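You operate a simulated robot arm through the tools that you are given. There is no shell and no other tool. Be economical: measure what you need, move in short steps, check, and stop when the job is done.

You are at the controls of a simulated robot arm. One attempt, no reset.

TASK
Press both clips of bar 1 shut in the red press.
Fine: one pull of its lever for each clip; slide back out, finished bar on the green mat.

The check looks at the end state, three seconds after you hand in, the way a careful person would. Anything else that was tipped, shoved, dropped, spilled or broken makes it a failure.

THE ROBOT
A 6-joint arm with a two-finger parallel gripper, fixed in place. Base frame: the origin is at the foot of the arm, x ahead of it, y to its left, z up; the work surface is at about z = 865. Lengths are in mm, angles in degrees, forces in N, time in s.
With the tool pointing down near the work surface it reaches from about 260 to 680 mm from the base axis. Its first joint turns from -66.0 to 66.0 degrees. Payload 2.9 kg.
The tool frame sits at the grasp point between the pads (the TCP): z along the fingers, y along the line on which they close. The tips reach 30 mm beyond it. The gripper opens to 110 mm. The fingers are 20 mm wide and 10 mm thick; the gripper's body (48 by 112 mm) begins 55 mm behind the TCP.
Orientation is that of the tool frame in the base frame, as a unit quaternion [x, y, z, w]. With the fingers straight down and closing along the base's y, the tool's x points along the base's -x, its y along +y and its z along -z.

THE INTERFACE
- The arm moves only by the tool jog_arm. Its argument "deltas" is a list of rows, each a list of 7 numbers: the shift along the base's x, y, z in mm, then the turn, a rotation vector about the base's x, y, z in degrees, then the opening in per cent of the stroke, from 0 (shut) to 100 (fully open). In form: [[x, y, z, ax, ay, az, grip], ...]. A call has 1 to 8 rows; each row is the pose to reach, as a shift and turn from the pose commanded when the call began. A row lasts 0.2 s, in which the tool goes at most 50 mm and 8.6 degrees; a call with a longer step from one row to the next is refused whole, and so is a gripper value outside its range. A pose out of reach is approached as far as the arm can. The call stops where the force on the tool passes 70 N (or 10 N more than at its start, if that is more) or the arm is blocked; 0.2 s more then pass. The fingers move at their own pace (about 108 mm/s each) and stop on an object; they squeeze with about 29 N. The grip force told is the motor's: it shows also when the fingers shut on nothing. Time passes only in rows, and 0.2 s behind the last, so rows that repeat a pose let the fingers close. It gives the time, the measured TCP pose, the force on the tool (base axes), the opening and the grip force at its end, in the units of the frame above (readings bear some noise), and new pictures: "pictures" is both (left out), scene, wrist or none.
- Cameras (640 x 400 px; columns grow to the right, rows downward): "scene" is fixed at [74.3, 424.7, 1408.8]; the picture's right is [-0.81, -0.59, 0.00], its down [-0.20, 0.28, -0.94] and it looks along [0.56, -0.76, -0.34] (base axes); focal length 327 px, centre (320, 200). "wrist" rides on the gripper at [72, 17, -103] in the tool frame; the picture's right is [-0.23, 0.97, 0.00], its down [-0.76, -0.18, -0.62] and it looks along [-0.61, -0.14, 0.78] (tool axes); focal length 222 px, centre (320, 200). There is no depth. A picture from a camera that has moved, and an enlarged one, comes with that camera's place and axes in the base frame and with its lens.
- enlarge(camera, box): a new picture of the part [left, top, right, bottom] of that camera's present view, enlarged. No time passes.
- job_done(): hands the job in; it is judged then, once.

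Work in short steps. Places have to be worked out from the pictures, the camera data and where the tool is seen: move nearer, look again, correct. Check each grasp and each placing, and mend what went wrong. You have 120 turns and 170 pictures in all, those below and enlarged ones among them. Open the gripper and draw the arm clear of the work before you hand the job in, unless the task says otherwise; then end with one line.

The tools are called after "Call:" as name(argument=value, ...) on one line, values as JSON. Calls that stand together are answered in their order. jog_arm: Moves the arm, as the interface text tells. Its arguments: {"type":"object","properties":{"deltas":{"type":"array"},"pictures":{"type":"string","enum":["both","scene","wrist","none"]}},"required":["deltas"]} The other tools are called the same way: enlarge (camera, box) takes an enlarged picture of a part of a camera's view; job_done () hands the job in.

At the start:

```text
t: 0.0
position: [298.6, -245.7, 1303.3]
tool_rot: [0.0, 1.0, 0.0, 0.0]
ft_force: [-0.5, 0.0, 0.5]
width: 110.0
gripper_force: 0.1
```

scene: 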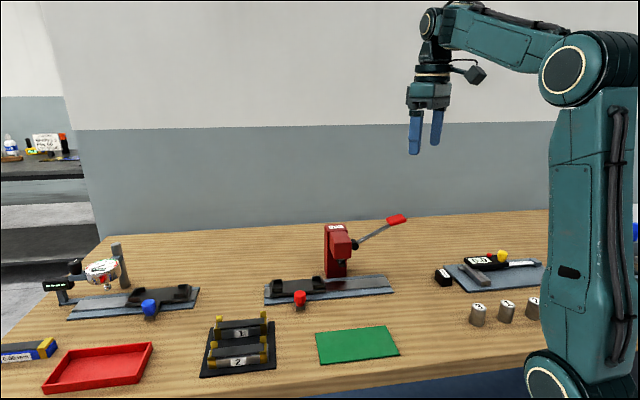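
wrist: 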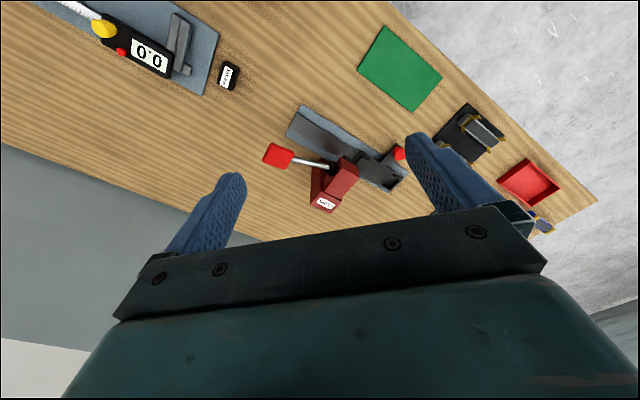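

I start by taking enlarged views of the press and of the bar rack.

Call:
enlarge(camera="scene", box=[250, 200, 430, 312])

Call:
enlarge(camera="scene", box=[180, 290, 340, 390])

Call:
enlarge(camera="wrist", box=[240, 80, 560, 280])

```text
3.56 times, centred on (340, 256) of scene
camera zoom: at [74.3, 424.7, 1408.8], right [-0.81, -0.59, 0.0], down [-0.2, 0.28, -0.94], along [0.56, -0.76, -0.34], focal length 1164 px, centre (249, 1)
```

zoom: 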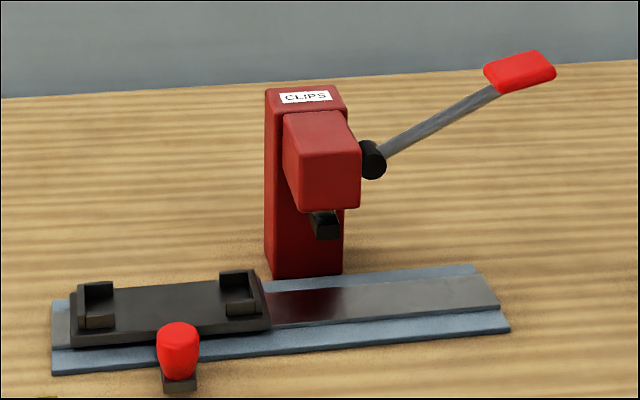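

```text
4.00 times, centred on (260, 340) of scene
camera zoom: at [74.3, 424.7, 1408.8], right [-0.81, -0.59, 0.0], down [-0.2, 0.28, -0.94], along [0.56, -0.76, -0.34], focal length 1309 px, centre (560, -360)
```

zoom: 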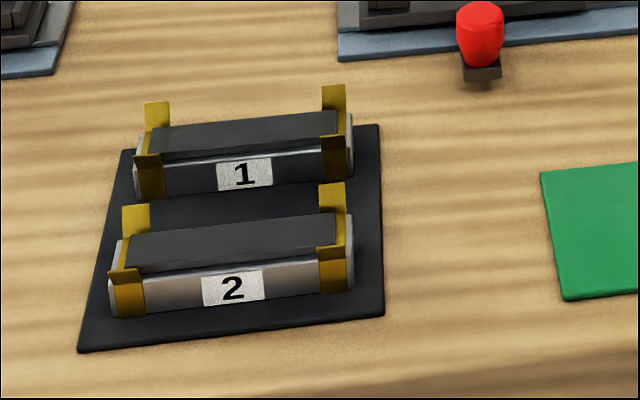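

```text
2.00 times, centred on (400, 180) of wrist
camera zoom: at [227.6, -230.7, 1406.3], right [0.23, 0.97, 0.0], down [0.76, -0.18, 0.62], along [0.61, -0.14, -0.78], focal length 444 px, centre (160, 240)
```

zoom: 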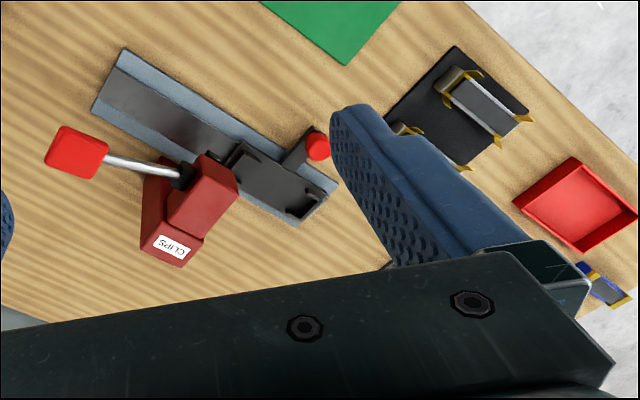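

Both views put bar 1 at about (567, 55), lying some 43° from x, and the press rail runs roughly parallel to it. I go above bar 1 and turn the tool so it closes across the bar, with the camera kept on the side away from the press.

Call:
jog_arm(deltas=[[16, 18, -12, 0, 0, -8.5, 100], [32, 36, -24, 0, 0, -17, 100], [48, 54, -36, 0, 0, -25.5, 100], [64, 72, -48, 0, 0, -34, 100], [80, 90, -60, 0, 0, -42.5, 100], [96, 108, -72, 0, 0, -51, 100], [112, 126, -84, 0, 0, -59.5, 100], [128, 146, -96, 0, 0, -68, 100]], pictures="none")

Call:
jog_arm(deltas=[[16, 18, -16, 0, 0, -8.6, 100], [32, 36, -32, 0, 0, -17.2, 100], [48, 54, -48, 0, 0, -25.8, 100], [64, 72, -64, 0, 0, -34.4, 100], [80, 90, -80, 0, 0, -43, 100], [96, 108, -96, 0, 0, -51.6, 100], [112, 126, -112, 0, 0, -60.2, 100], [128, 148, -127, 0, 0, -68.6, 100]])

```text
t: 1.8
position: [426.5, -100.0, 1206.0]
tool_rot: [0.561, 0.828, -0.001, -0.001]
ft_force: [0.2, 0.4, -0.9]
width: 110.5
gripper_force: 0.1
```

```text
t: 3.6
position: [556.4, 49.6, 1080.4]
tool_rot: [0.929, 0.369, 0.0, 0.0]
ft_force: [-0.3, 0.0, 0.6]
width: 110.0
gripper_force: 0.1
camera wrist: at [620.2, 84.9, 1183.9], right [0.5, -0.86, 0.0], down [-0.68, -0.39, 0.62], along [-0.54, -0.31, -0.78], focal length 222 px, centre (320, 200)
```

scene: 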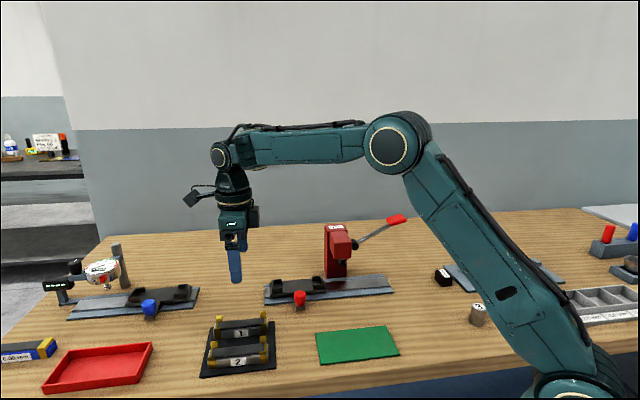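
wrist: 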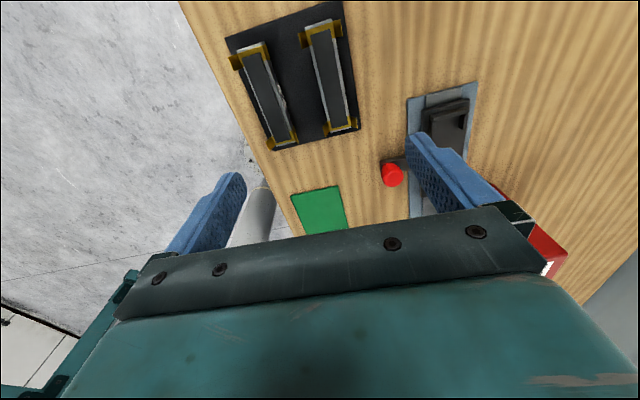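

From this nearer view, bar 1 is centred at about (580, 47) along 42–43°. I lower toward it to look closer.

Call:
jog_arm(deltas=[[8, -1, -30, 0, 0, 0, 100], [16, -2, -60, 0, 0, 0, 100], [24, -3, -100, 0, 0, 0, 100]])

```text
t: 4.4
position: [578.8, 43.8, 980.9]
tool_rot: [0.929, 0.369, -0.001, 0.0]
ft_force: [-0.6, -0.4, 0.0]
width: 110.0
gripper_force: 0.0
camera wrist: at [643.9, 80.1, 1083.5], right [0.5, -0.86, 0.0], down [-0.68, -0.39, 0.62], along [-0.54, -0.31, -0.78], focal length 222 px, centre (320, 200)
```

scene: 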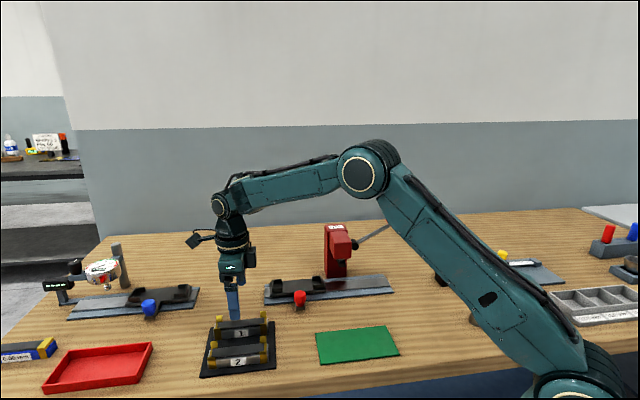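
wrist: 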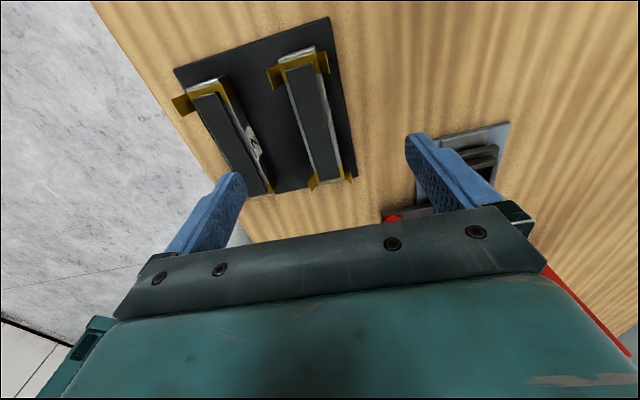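

Call:
enlarge(camera="wrist", box=[160, 10, 416, 210])

Call:
enlarge(camera="scene", box=[190, 280, 290, 380])

```text
2.00 times, centred on (288, 110) of wrist
camera zoom: at [643.9, 80.1, 1083.5], right [0.5, -0.86, 0.0], down [-0.68, -0.39, 0.62], along [-0.54, -0.31, -0.78], focal length 444 px, centre (384, 380)
```

zoom: 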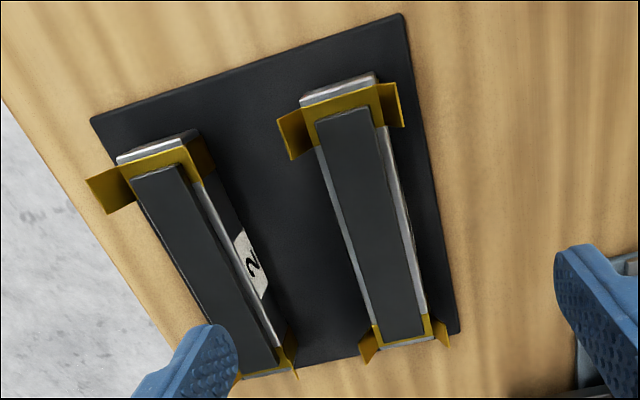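

```text
4.00 times, centred on (240, 330) of scene
camera zoom: at [74.3, 424.7, 1408.8], right [-0.81, -0.59, 0.0], down [-0.2, 0.28, -0.94], along [0.56, -0.76, -0.34], focal length 1309 px, centre (640, -320)
```

zoom: 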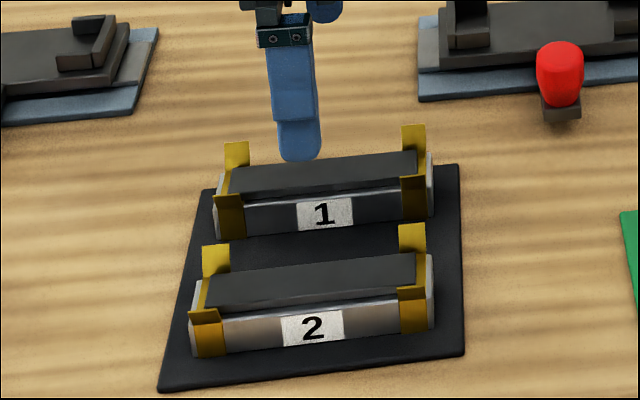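

Bar 1 sits under the tool, centred at about (578, 44), and bar 2 is about 77 mm away. I narrow the opening to about 58 mm and go down until the tips are just above the bar's top.

Call:
jog_arm(deltas=[[0, 0, -10, 0, 0, 0, 53], [0, 0, -25, 0, 0, 0, 53], [0, 0, -40, 0, 0, 0, 53], [0, 0, -40, 0, 0, 0, 53]])

Call:
enlarge(camera="scene", box=[190, 280, 290, 380])

Call:
enlarge(camera="wrist", box=[160, 10, 416, 210])

```text
t: 5.4
position: [580.1, 44.7, 940.3]
tool_rot: [0.929, 0.37, 0.0, 0.0]
ft_force: [0.2, -0.2, 0.2]
width: 58.5
gripper_force: 0.1
camera wrist: at [644.8, 80.9, 1043.9], right [0.5, -0.86, 0.0], down [-0.68, -0.39, 0.62], along [-0.54, -0.31, -0.78], focal length 222 px, centre (320, 200)
```

scene: 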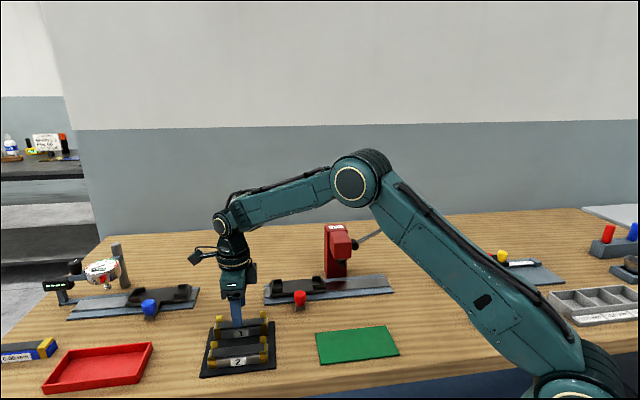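
wrist: 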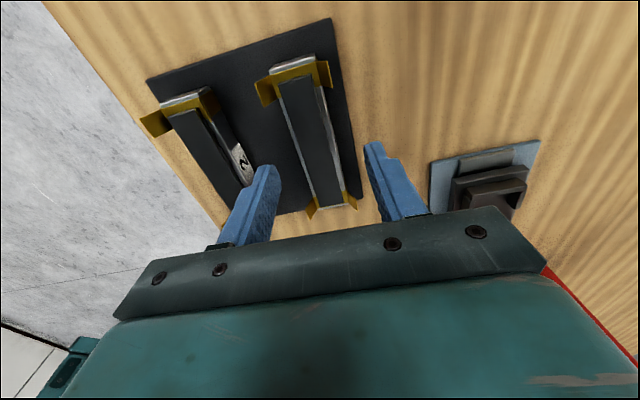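

```text
4.00 times, centred on (240, 330) of scene
camera zoom: at [74.3, 424.7, 1408.8], right [-0.81, -0.59, 0.0], down [-0.2, 0.28, -0.94], along [0.56, -0.76, -0.34], focal length 1309 px, centre (640, -320)
```

zoom: 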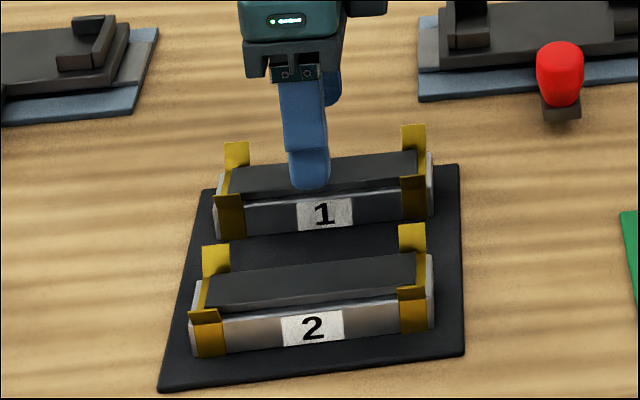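

```text
2.00 times, centred on (288, 110) of wrist
camera zoom: at [644.8, 80.9, 1043.9], right [0.5, -0.86, 0.0], down [-0.68, -0.39, 0.62], along [-0.54, -0.31, -0.78], focal length 444 px, centre (384, 380)
```

zoom: 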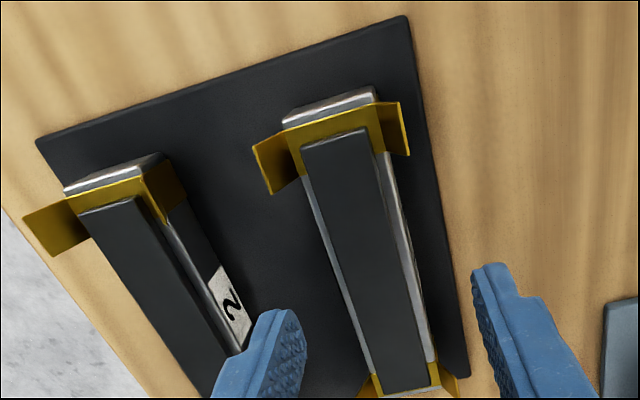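

The tips straddle bar 1, which lies about 3 mm to the left of their midline. I correct that, go down to z about 903 and close.

Call:
jog_arm(deltas=[[-1.5, 2.6, -12, 0, 0, 0, 53], [-1.5, 2.6, -25, 0, 0, 0, 53], [-1.5, 2.6, -37, 0, 0, 0, 53], [-1.5, 2.6, -37, 0, 0, 0, 53]])

Call:
enlarge(camera="scene", box=[190, 280, 290, 380])

```text
t: 6.4
position: [578.8, 46.2, 903.7]
tool_rot: [0.929, 0.369, 0.0, -0.001]
ft_force: [0.2, -0.1, -0.2]
width: 58.2
gripper_force: 0.0
camera wrist: at [643.0, 82.6, 1006.6], right [0.5, -0.86, 0.0], down [-0.67, -0.39, 0.62], along [-0.54, -0.31, -0.78], focal length 222 px, centre (320, 200)
```

scene: 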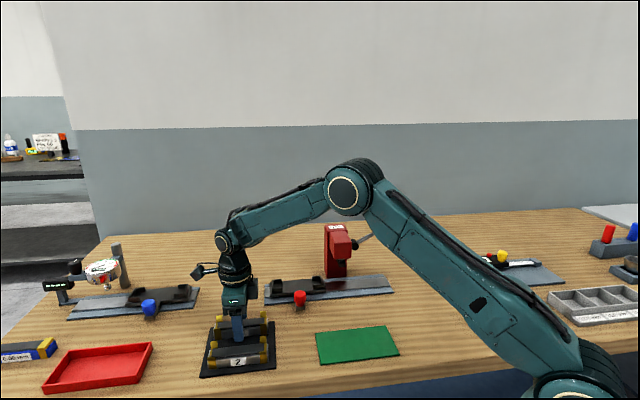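
wrist: 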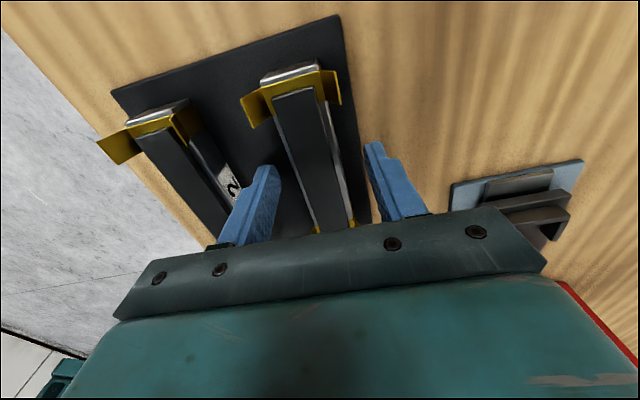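

```text
4.00 times, centred on (240, 330) of scene
camera zoom: at [74.3, 424.7, 1408.8], right [-0.81, -0.59, 0.0], down [-0.2, 0.28, -0.94], along [0.56, -0.76, -0.34], focal length 1309 px, centre (640, -320)
```

zoom: 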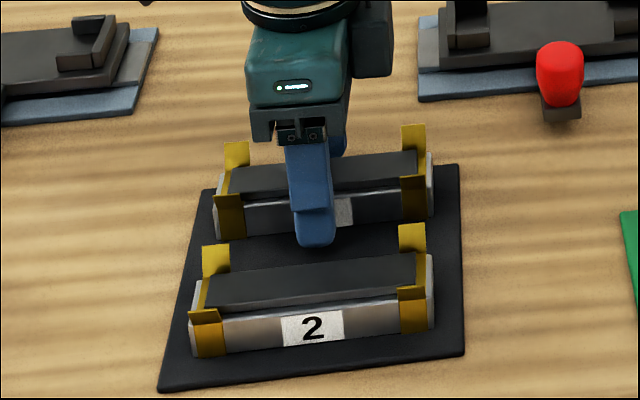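

The fingers sit on both sides of the bar, clear of the clips and of bar 2. I close.

Call:
jog_arm(deltas=[[0, 0, 0, 0, 0, 0, 15], [0, 0, 0, 0, 0, 0, 10], [0, 0, 0, 0, 0, 0, 10]], pictures="none")

Call:
jog_arm(deltas=[[0, 0, 15, 0, 0, 0, 10], [0, 0, 40, 0, 0, 0, 10], [0, 0, 70, 0, 0, 0, 10]])

Call:
enlarge(camera="scene", box=[190, 260, 310, 380])

```text
t: 7.2
position: [577.8, 45.9, 904.4]
tool_rot: [0.929, 0.369, -0.001, -0.001]
ft_force: [0.1, 0.8, 0.9]
width: 29.4
gripper_force: 29.0
```

```text
t: 8.0
position: [574.6, 46.5, 974.8]
tool_rot: [0.929, 0.37, 0.0, -0.001]
ft_force: [0.0, 0.0, 0.3]
width: 10.9
gripper_force: 0.2
camera wrist: at [640.7, 83.0, 1077.1], right [0.5, -0.86, 0.0], down [-0.68, -0.39, 0.62], along [-0.54, -0.31, -0.78], focal length 222 px, centre (320, 200)
```

scene: 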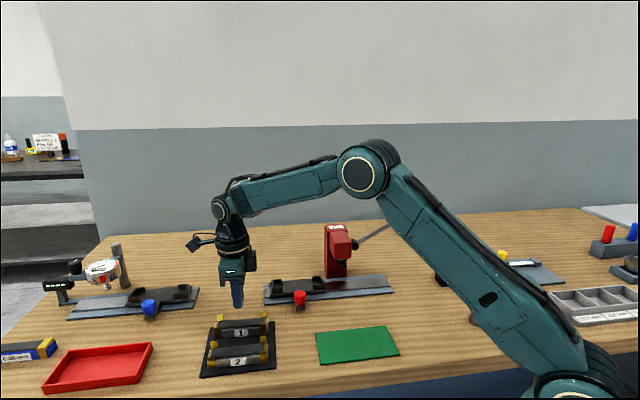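
wrist: 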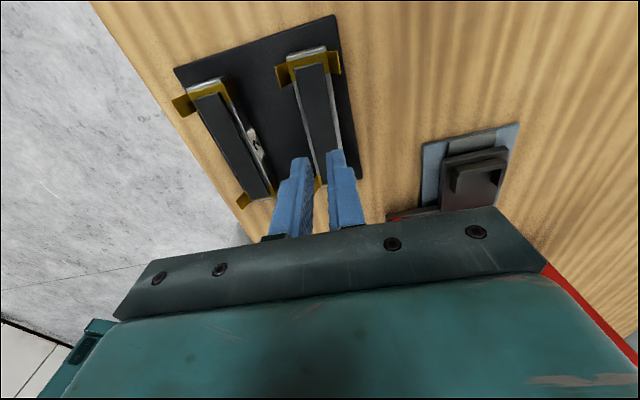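

```text
3.33 times, centred on (250, 320) of scene
camera zoom: at [74.3, 424.7, 1408.8], right [-0.81, -0.59, 0.0], down [-0.2, 0.28, -0.94], along [0.56, -0.76, -0.34], focal length 1091 px, centre (553, -200)
```

zoom: 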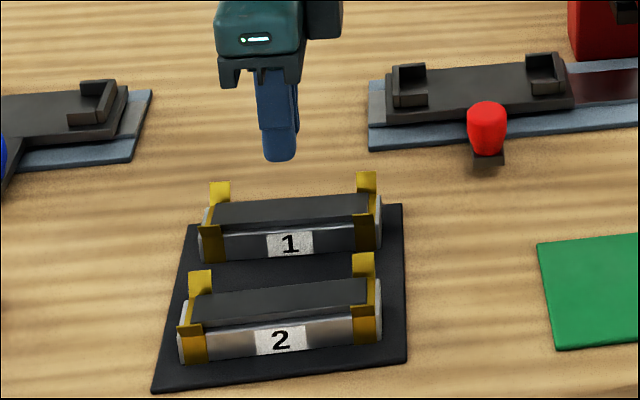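

The bar slipped out and the fingers closed to 11 mm; it still sits upright in its place. I'll retry with a full-squeeze command and a slow lift, watching the width.

Call:
jog_arm(deltas=[[2, 0, 0, 0, 0, 0, 53], [3.5, 0, -20, 0, 0, 0, 53], [3.5, 0, -45, 0, 0, 0, 53], [3.5, 0, -71, 0, 0, 0, 53], [3.5, 0, -71, 0, 0, 0, 53]], pictures="wrist")

Call:
jog_arm(deltas=[[0, 0, 0, 0, 0, 0, 0], [0, 0, 0, 0, 0, 0, 0], [0, 0, 0, 0, 0, 0, 0], [0, 0, 0, 0, 0, 0, 0]], pictures="none")

Call:
jog_arm(deltas=[[0, 0, 1, 0, 0, 0, 0], [0, 0, 2, 0, 0, 0, 0], [0, 0, 4, 0, 0, 0, 0]])

```text
t: 9.2
position: [581.1, 46.7, 903.6]
tool_rot: [0.929, 0.37, -0.001, -0.001]
ft_force: [0.2, -0.9, 0.2]
width: 58.5
gripper_force: 0.1
camera wrist: at [645.4, 82.9, 1005.9], right [0.5, -0.86, 0.0], down [-0.68, -0.39, 0.62], along [-0.54, -0.31, -0.78], focal length 222 px, centre (320, 200)
```

wrist: 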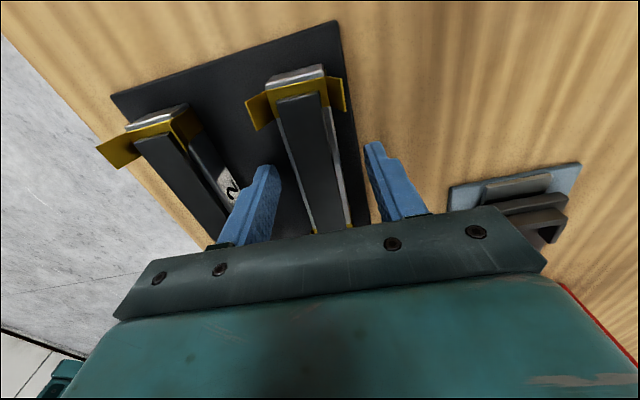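

```text
t: 10.2
position: [580.4, 46.8, 902.6]
tool_rot: [0.929, 0.37, 0.0, -0.001]
ft_force: [-0.5, -0.7, 0.9]
width: 29.6
gripper_force: 29.3
```

```text
t: 11.0
position: [581.2, 46.3, 907.3]
tool_rot: [0.929, 0.37, 0.0, -0.001]
ft_force: [0.0, -1.0, -2.1]
width: 29.4
gripper_force: 28.9
camera wrist: at [646.2, 83.1, 1009.5], right [0.5, -0.86, 0.0], down [-0.68, -0.39, 0.62], along [-0.54, -0.31, -0.78], focal length 222 px, centre (320, 200)
```

scene: 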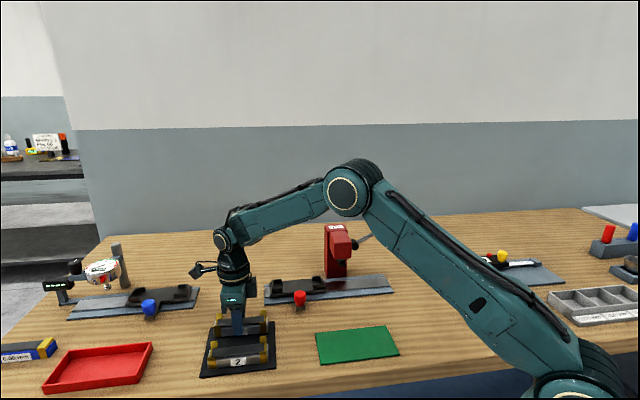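
wrist: 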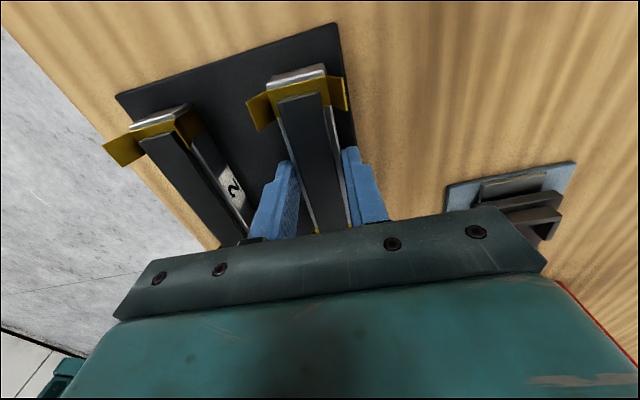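

Width is holding at 29.4 mm and a load of about 2 N shows. I keep lifting slowly.

Call:
jog_arm(deltas=[[0, 0, 3, 0, 0, 0, 0], [0, 0, 6, 0, 0, 0, 0], [0, 0, 10, 0, 0, 0, 0], [0, 0, 15, 0, 0, 0, 0], [0, 0, 20, 0, 0, 0, 0], [0, 0, 25, 0, 0, 0, 0]], pictures="scene")

Call:
enlarge(camera="scene", box=[190, 260, 310, 380])

```text
t: 12.4
position: [580.2, 46.7, 931.3]
tool_rot: [0.929, 0.37, 0.0, -0.001]
ft_force: [-0.8, 0.1, -1.7]
width: 29.4
gripper_force: 28.5
```

scene: 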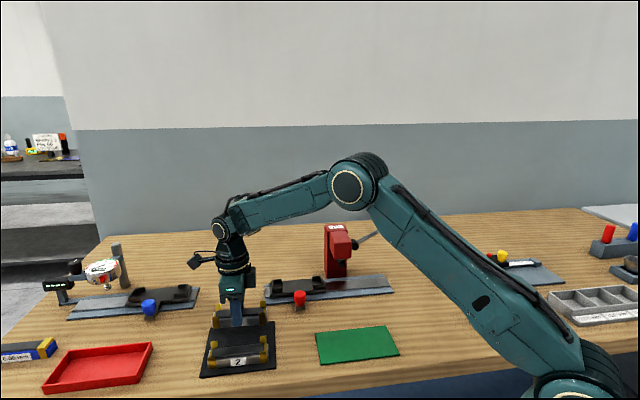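

```text
3.33 times, centred on (250, 320) of scene
camera zoom: at [74.3, 424.7, 1408.8], right [-0.81, -0.59, 0.0], down [-0.2, 0.28, -0.94], along [0.56, -0.76, -0.34], focal length 1091 px, centre (553, -200)
```

zoom: 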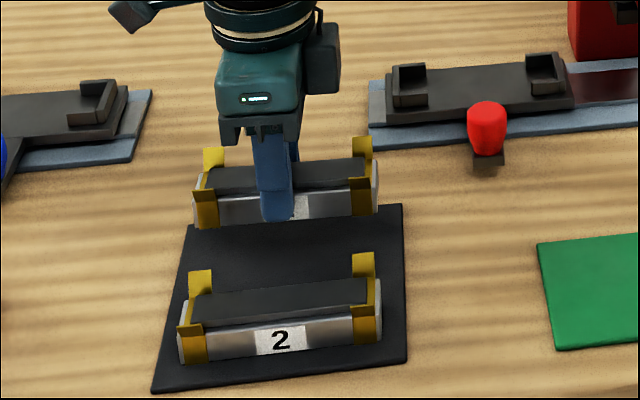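

The bar is held level. I lift further, gently, and carry it toward the press nest.

Call:
jog_arm(deltas=[[0, 0, 8, 0, 0, 0, 0], [0, 0, 20, 0, 0, 0, 0], [0, -5, 32, 0, 0, 0, 0], [0, -15, 44, 0, 0, 0, 0], [0, -27, 50, 0, 0, 0, 0], [0, -40, 50, 0, 0, 0, 0], [0, -53, 50, 0, 0, 0, 0], [0, -60, 50, 0, 0, 0, 0]])

Call:
enlarge(camera="scene", box=[200, 210, 400, 335])

Call:
enlarge(camera="wrist", box=[300, 0, 640, 212])

```text
t: 14.2
position: [581.5, -14.2, 981.3]
tool_rot: [0.929, 0.37, 0.0, 0.0]
ft_force: [0.1, -0.8, -2.5]
width: 29.7
gripper_force: 29.4
camera wrist: at [646.4, 22.1, 1083.8], right [0.5, -0.86, 0.0], down [-0.68, -0.39, 0.62], along [-0.54, -0.31, -0.78], focal length 222 px, centre (320, 200)
```

scene: 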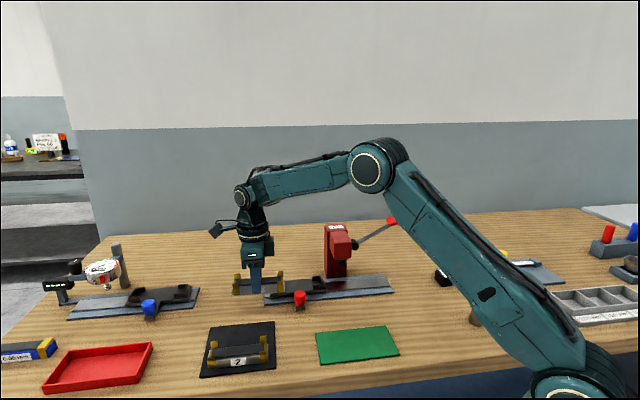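
wrist: 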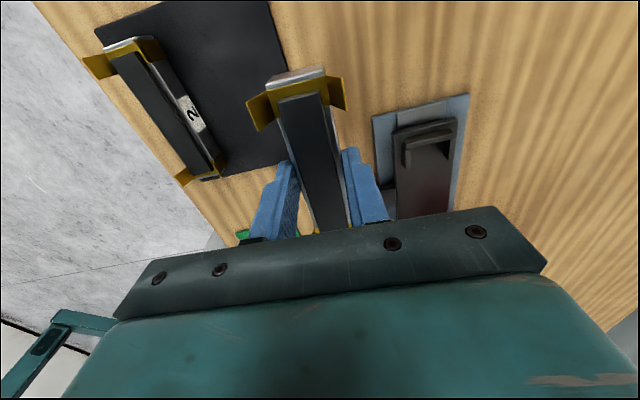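

```text
3.20 times, centred on (300, 272) of scene
camera zoom: at [74.3, 424.7, 1408.8], right [-0.81, -0.59, 0.0], down [-0.2, 0.28, -0.94], along [0.56, -0.76, -0.34], focal length 1048 px, centre (384, -32)
```

zoom: 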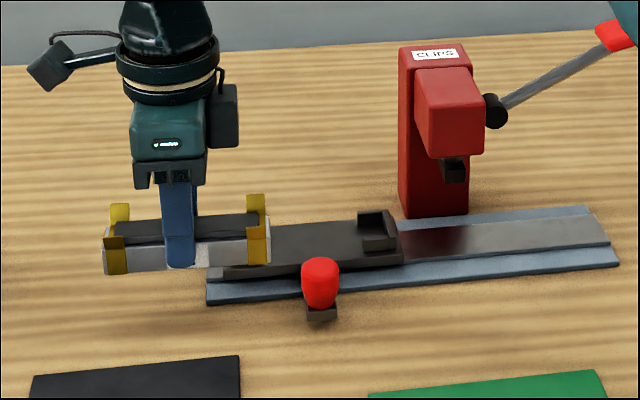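

```text
1.88 times, centred on (470, 106) of wrist
camera zoom: at [646.4, 22.1, 1083.8], right [0.5, -0.86, 0.0], down [-0.68, -0.39, 0.62], along [-0.54, -0.31, -0.78], focal length 418 px, centre (38, 377)
```

zoom: 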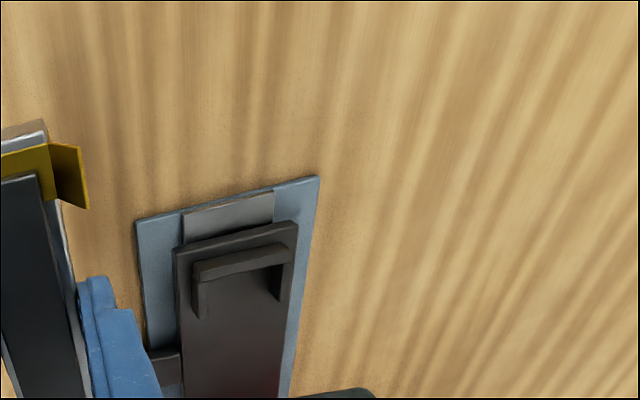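

I raise the bar out of the scene camera's line to the nest, so both ends of the nest can be measured.

Call:
jog_arm(deltas=[[0, 0, 10, 0, 0, 0, 0], [0, 0, 25, 0, 0, 0, 0], [0, 0, 40, 0, 0, 0, 0], [0, 0, 55, 0, 0, 0, 0], [0, 0, 65, 0, 0, 0, 0], [0, 0, 70, 0, 0, 0, 0]], pictures="none")

Call:
enlarge(camera="scene", box=[260, 260, 340, 310])

Call:
enlarge(camera="scene", box=[300, 210, 420, 310])

Call:
enlarge(camera="wrist", box=[300, 0, 640, 212])

```text
t: 15.6
position: [580.4, -12.9, 1050.9]
tool_rot: [0.929, 0.369, 0.0, -0.001]
ft_force: [1.1, -0.4, -2.6]
width: 29.3
gripper_force: 28.9
```

```text
8.00 times, centred on (300, 285) of scene
camera zoom: at [74.3, 424.7, 1408.8], right [-0.81, -0.59, 0.0], down [-0.2, 0.28, -0.94], along [0.56, -0.76, -0.34], focal length 2619 px, centre (480, -480)
```

zoom: 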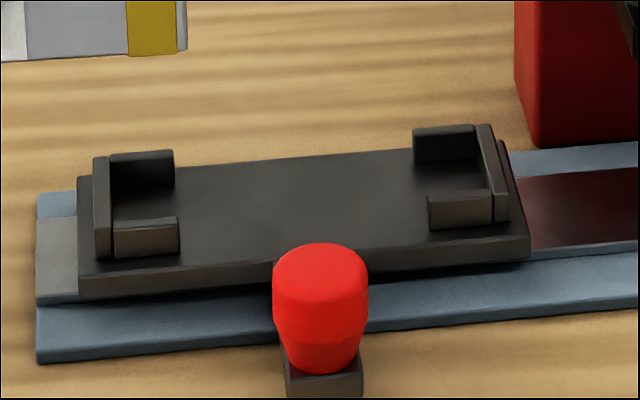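

```text
4.00 times, centred on (360, 260) of scene
camera zoom: at [74.3, 424.7, 1408.8], right [-0.81, -0.59, 0.0], down [-0.2, 0.28, -0.94], along [0.56, -0.76, -0.34], focal length 1309 px, centre (160, -40)
```

zoom: 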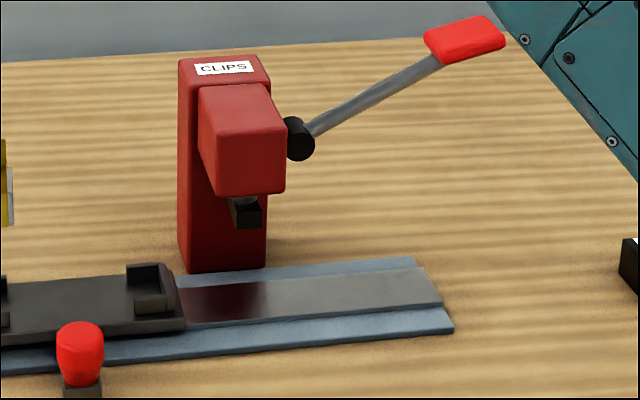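

```text
1.88 times, centred on (470, 106) of wrist
camera zoom: at [646.0, 23.1, 1153.5], right [0.5, -0.86, 0.0], down [-0.67, -0.39, 0.62], along [-0.54, -0.31, -0.78], focal length 418 px, centre (38, 377)
```

zoom: 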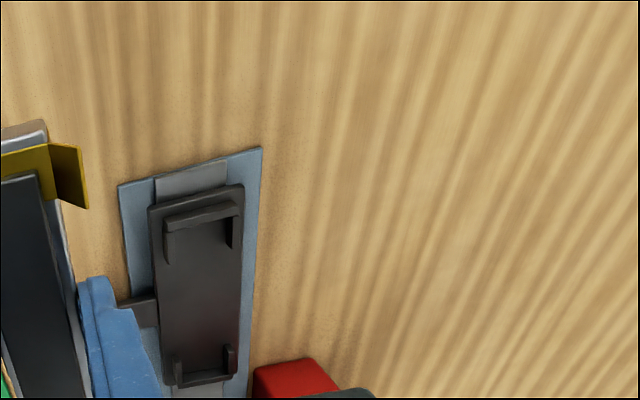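

The nest has C-shaped stops at both ends, and it is centred at about (580, -157) along roughly 43–44°. I carry the bar above it, still high, then fine-align by sight.

Call:
jog_arm(deltas=[[0, -8, 0, 0, 0, 0, 0], [0, -25, 0, 0, 0, 0, 0], [0, -45, -10, 0, 0, 0, 0], [0, -67, -20, 0, 0, 0, 0], [0, -90, -35, 0, 0, 0, 0], [0, -112, -50, 0, 0, 0, 0], [0, -130, -60, 0, 0, 0, 0], [0, -140, -65, 0, 0, 0, 0]])

Call:
enlarge(camera="scene", box=[240, 220, 360, 310])

Call:
enlarge(camera="wrist", box=[200, 40, 440, 190])

```text
t: 17.4
position: [581.9, -152.3, 986.8]
tool_rot: [0.929, 0.369, 0.0, 0.0]
ft_force: [0.3, 0.2, -1.9]
width: 29.4
gripper_force: 29.1
camera wrist: at [646.4, -117.3, 1089.0], right [0.5, -0.86, 0.0], down [-0.68, -0.39, 0.62], along [-0.54, -0.31, -0.78], focal length 222 px, centre (320, 200)
```

scene: 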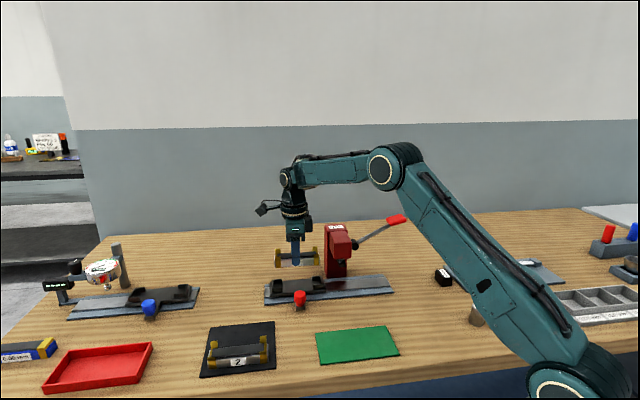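
wrist: 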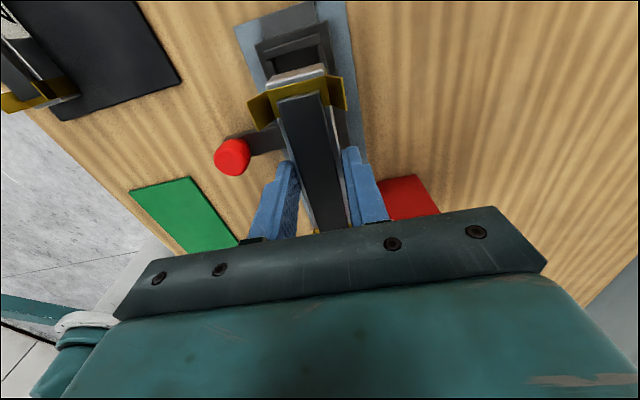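

```text
4.44 times, centred on (300, 265) of scene
camera zoom: at [74.3, 424.7, 1408.8], right [-0.81, -0.59, 0.0], down [-0.2, 0.28, -0.94], along [0.56, -0.76, -0.34], focal length 1455 px, centre (409, -89)
```

zoom: 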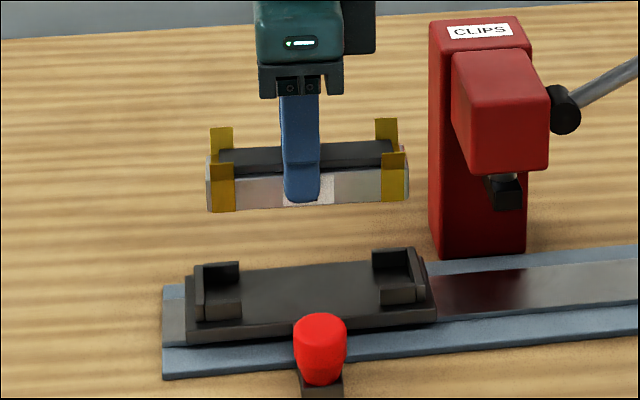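

```text
2.67 times, centred on (320, 115) of wrist
camera zoom: at [646.4, -117.3, 1089.0], right [0.5, -0.86, 0.0], down [-0.68, -0.39, 0.62], along [-0.54, -0.31, -0.78], focal length 592 px, centre (320, 427)
```

zoom: 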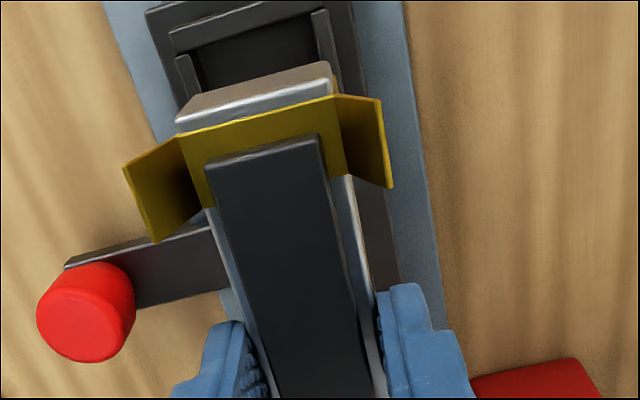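

The nest's far stop appears square to the bar, about 4 mm to the left and 2 mm ahead. I correct for that and go down to z about 945 for a finer look.

Call:
jog_arm(deltas=[[0, 1, -5, 0, 0, 0, 0], [0, 3, -15, 0, 0, 0, 0], [0, 4, -25, 0, 0, 0, 0], [0, 4, -34, 0, 0, 0, 0], [0, 4, -40, 0, 0, 0, 0]], pictures="none")

Call:
enlarge(camera="scene", box=[260, 250, 340, 310])

Call:
enlarge(camera="wrist", box=[220, 20, 420, 145])

```text
t: 18.6
position: [581.5, -148.0, 947.9]
tool_rot: [0.929, 0.37, 0.0, -0.001]
ft_force: [-0.3, 0.4, -1.2]
width: 29.4
gripper_force: 28.6
```

```text
6.67 times, centred on (300, 280) of scene
camera zoom: at [74.3, 424.7, 1408.8], right [-0.81, -0.59, 0.0], down [-0.2, 0.28, -0.94], along [0.56, -0.76, -0.34], focal length 2182 px, centre (453, -333)
```

zoom: 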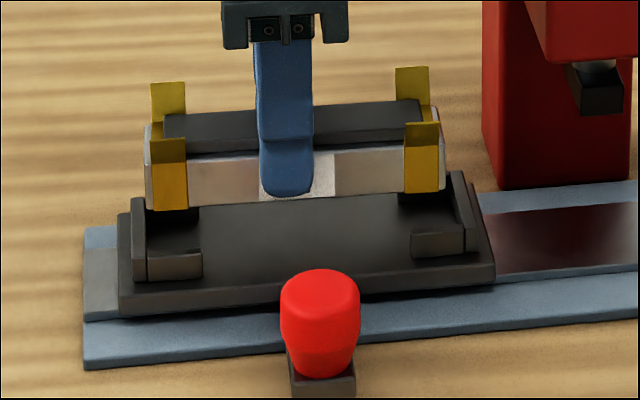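

```text
3.20 times, centred on (320, 82) of wrist
camera zoom: at [646.7, -112.3, 1049.5], right [0.5, -0.86, 0.0], down [-0.67, -0.39, 0.62], along [-0.54, -0.31, -0.78], focal length 711 px, centre (320, 576)
```

zoom: 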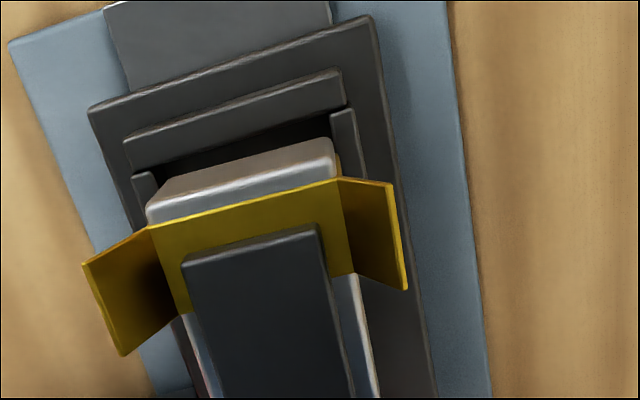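

Far gap is about 2 mm and the press-side gap is larger, so I shift 3 mm toward the press and 1 mm sideways. Then I lower slowly to just short of seating.

Call:
jog_arm(deltas=[[-1.5, -0.7, 0, 0, 0, 0, 0], [-2.9, -1.4, -3, 0, 0, 0, 0], [-2.9, -1.4, -8, 0, 0, 0, 0], [-2.9, -1.4, -13, 0, 0, 0, 0], [-2.9, -1.4, -18, 0, 0, 0, 0]], pictures="none")

Call:
enlarge(camera="scene", box=[260, 250, 340, 310])

Call:
enlarge(camera="wrist", box=[220, 20, 420, 145])

```text
t: 19.8
position: [579.0, -150.4, 929.6]
tool_rot: [0.929, 0.369, 0.0, 0.001]
ft_force: [-0.4, -0.5, -1.6]
width: 29.6
gripper_force: 29.0
```

```text
6.67 times, centred on (300, 280) of scene
camera zoom: at [74.3, 424.7, 1408.8], right [-0.81, -0.59, 0.0], down [-0.2, 0.28, -0.94], along [0.56, -0.76, -0.34], focal length 2182 px, centre (453, -333)
```

zoom: 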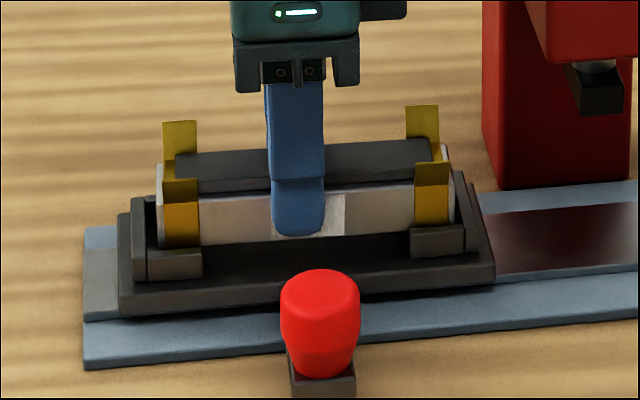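

```text
3.20 times, centred on (320, 82) of wrist
camera zoom: at [643.5, -114.7, 1031.3], right [0.5, -0.86, 0.0], down [-0.68, -0.39, 0.62], along [-0.54, -0.31, -0.78], focal length 711 px, centre (320, 576)
```

zoom: 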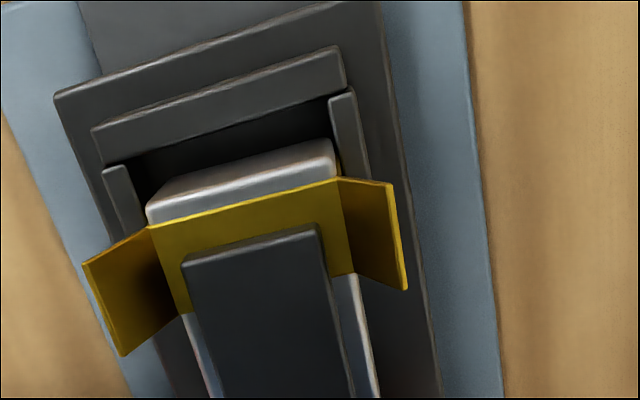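

Gaps at the two ends are now about even, and sideways needs 1 mm more. I lower in small steps, watching the force.

Call:
jog_arm(deltas=[[-0.8, 0.9, 0, 0, 0, 0, 0], [-0.8, 0.9, -2, 0, 0, 0, 0], [-0.8, 0.9, -4, 0, 0, 0, 0], [-0.8, 0.9, -6, 0, 0, 0, 0]], pictures="none")

Call:
jog_arm(deltas=[[0, 0, -1, 0, 0, 0, 0], [0, 0, -2, 0, 0, 0, 0]], pictures="none")

Call:
enlarge(camera="scene", box=[260, 250, 340, 310])

```text
t: 20.8
position: [578.3, -149.8, 921.4]
tool_rot: [0.929, 0.37, 0.0, 0.0]
ft_force: [2.0, -1.9, -1.5]
width: 29.3
gripper_force: 28.9
```

```text
t: 21.4
position: [579.1, -148.7, 919.3]
tool_rot: [0.929, 0.37, 0.0, 0.0]
ft_force: [3.1, -2.3, 0.3]
width: 29.2
gripper_force: 29.3
```

```text
6.67 times, centred on (300, 280) of scene
camera zoom: at [74.3, 424.6, 1408.8], right [-0.81, -0.59, 0.0], down [-0.2, 0.28, -0.94], along [0.56, -0.76, -0.34], focal length 2182 px, centre (453, -333)
```

zoom: 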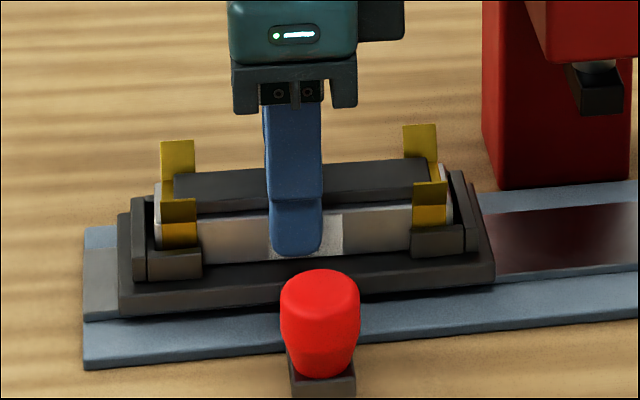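

A sideways force of 3 N shows that the near wing is being touched. I back off 1.5 mm and continue lowering.

Call:
jog_arm(deltas=[[1, -1, 0, 0, 0, 0, 0], [1, -1, -1, 0, 0, 0, 0], [1, -1, -2, 0, 0, 0, 0]], pictures="none")

Call:
jog_arm(deltas=[[0, 0, -1, 0, 0, 0, 0], [0, 0, -2, 0, 0, 0, 0]], pictures="none")

Call:
enlarge(camera="scene", box=[260, 250, 340, 310])

```text
t: 22.2
position: [578.9, -150.3, 919.4]
tool_rot: [0.929, 0.369, 0.001, 0.0]
ft_force: [-4.3, 6.0, 17.1]
width: 29.6
gripper_force: 29.2
```

```text
t: 22.8
position: [580.0, -149.5, 917.5]
tool_rot: [0.929, 0.371, 0.002, 0.002]
ft_force: [-7.0, 7.4, 29.9]
width: 29.7
gripper_force: 28.5
```

```text
6.67 times, centred on (300, 280) of scene
camera zoom: at [73.5, 425.0, 1408.7], right [-0.81, -0.59, 0.0], down [-0.2, 0.27, -0.94], along [0.56, -0.76, -0.34], focal length 2182 px, centre (453, -333)
```

zoom: 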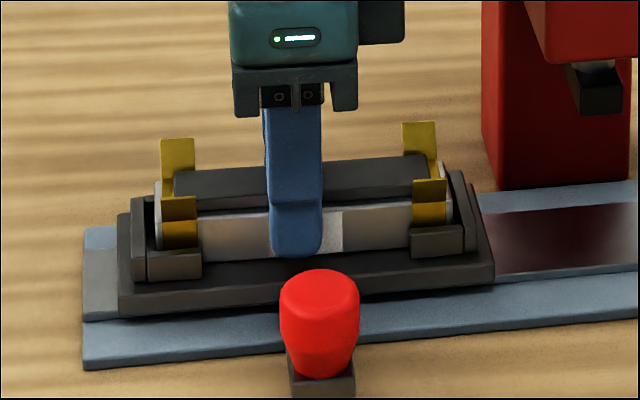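

Vertical force rose to 30 N, so it is either seated or caught. I raise 1.5 mm to ease the load and look with the wrist camera.

Call:
jog_arm(deltas=[[-0.3, 0.3, 1, 0, 0, 0, 0], [-0.5, 0.5, 2.5, 0, 0, 0, 0]], pictures="none")

Call:
enlarge(camera="wrist", box=[220, 20, 420, 145])

Call:
enlarge(camera="scene", box=[270, 270, 330, 300])

```text
t: 23.4
position: [579.5, -151.5, 918.4]
tool_rot: [0.929, 0.369, 0.0, 0.0]
ft_force: [2.0, 2.0, 13.2]
width: 29.5
gripper_force: 28.4
```

```text
3.20 times, centred on (320, 82) of wrist
camera zoom: at [643.8, -114.9, 1020.9], right [0.5, -0.86, 0.0], down [-0.68, -0.39, 0.62], along [-0.54, -0.31, -0.78], focal length 711 px, centre (320, 576)
```

zoom: 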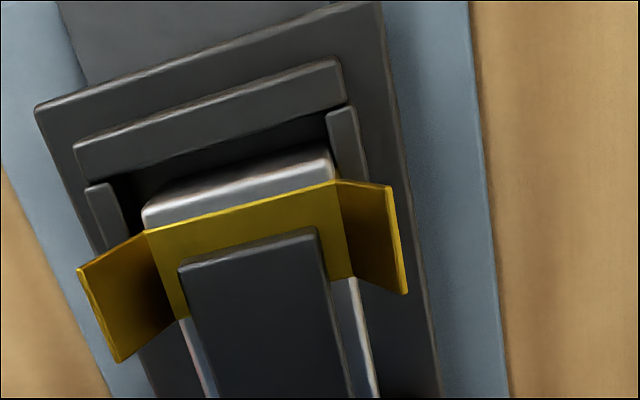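

```text
10.67 times, centred on (300, 285) of scene
camera zoom: at [74.1, 424.7, 1408.7], right [-0.81, -0.59, 0.0], down [-0.2, 0.28, -0.94], along [0.56, -0.76, -0.34], focal length 3492 px, centre (533, -707)
```

zoom: 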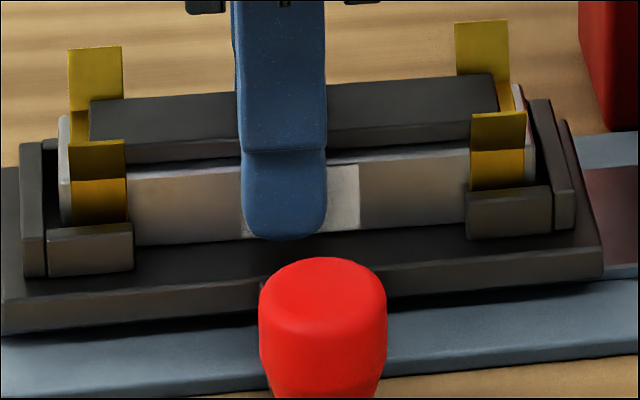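

In plan view the bar lies inside both C-stops, contact began at z about 919 and the bar is level, so it seems to be on the slab. I ease up 1 mm and open moderately.

Call:
jog_arm(deltas=[[0, 0, 1, 0, 0, 0, 0], [0, 0, 1, 0, 0, 0, 35], [0, 0, 1, 0, 0, 0, 45], [0, 0, 1, 0, 0, 0, 45]], pictures="none")

Call:
enlarge(camera="wrist", box=[220, 20, 420, 145])

Call:
enlarge(camera="scene", box=[270, 270, 330, 300])

```text
t: 24.4
position: [578.9, -151.0, 919.1]
tool_rot: [0.929, 0.37, 0.0, -0.001]
ft_force: [-0.1, 1.3, -0.2]
width: 49.5
gripper_force: 0.1
```

```text
3.20 times, centred on (320, 82) of wrist
camera zoom: at [643.3, -114.2, 1022.1], right [0.5, -0.86, 0.0], down [-0.67, -0.39, 0.62], along [-0.54, -0.31, -0.78], focal length 711 px, centre (320, 576)
```

zoom: 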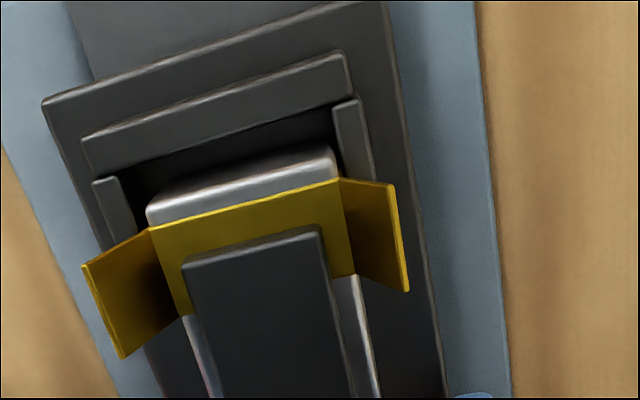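

```text
10.67 times, centred on (300, 285) of scene
camera zoom: at [74.3, 424.7, 1408.8], right [-0.81, -0.59, 0.0], down [-0.2, 0.28, -0.94], along [0.56, -0.76, -0.34], focal length 3492 px, centre (533, -707)
```

zoom: 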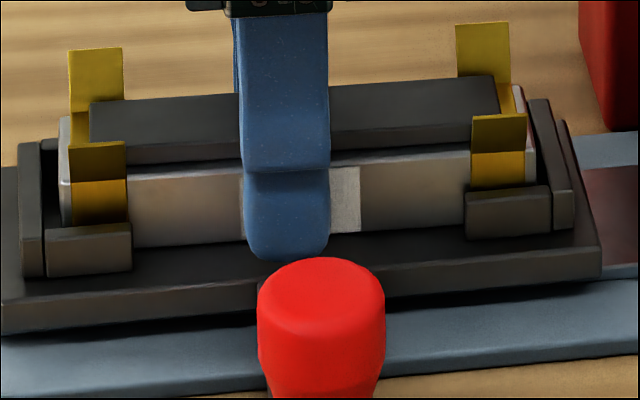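

The bar stayed put at release and looks seated and level. I raise straight up, clear of the flaps.

Call:
jog_arm(deltas=[[0, 0, 8, 0, 0, 0, 45], [0, 0, 20, 0, 0, 0, 45], [0, 0, 45, 0, 0, 0, 45], [0, 0, 80, 0, 0, 0, 45], [0, 0, 120, 0, 0, 0, 45]], pictures="none")

Call:
enlarge(camera="scene", box=[260, 260, 340, 310])

Call:
enlarge(camera="wrist", box=[160, 0, 480, 200])

```text
t: 25.6
position: [577.2, -149.4, 1039.1]
tool_rot: [0.929, 0.369, 0.001, -0.002]
ft_force: [0.1, -0.7, 0.2]
width: 49.6
gripper_force: 0.1
```

```text
8.00 times, centred on (300, 285) of scene
camera zoom: at [74.3, 424.7, 1408.8], right [-0.81, -0.59, 0.0], down [-0.2, 0.28, -0.94], along [0.56, -0.76, -0.34], focal length 2619 px, centre (480, -480)
```

zoom: 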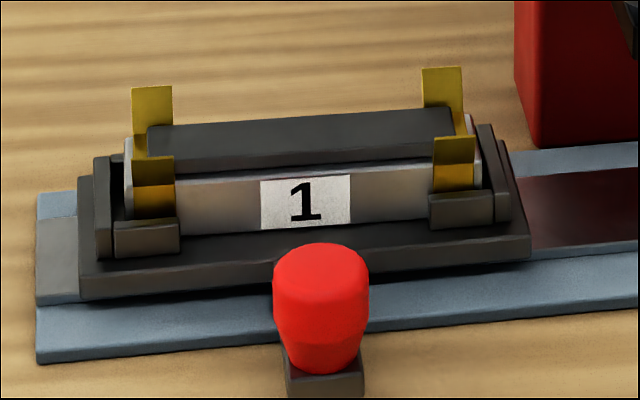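

```text
2.00 times, centred on (320, 100) of wrist
camera zoom: at [642.4, -112.6, 1141.9], right [0.5, -0.86, 0.0], down [-0.68, -0.39, 0.62], along [-0.54, -0.31, -0.78], focal length 444 px, centre (320, 400)
```

zoom: 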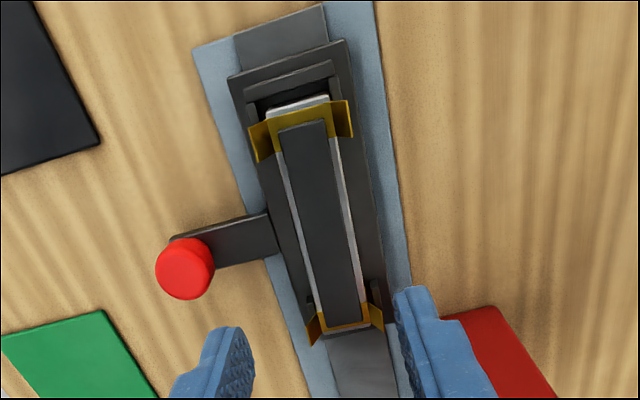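

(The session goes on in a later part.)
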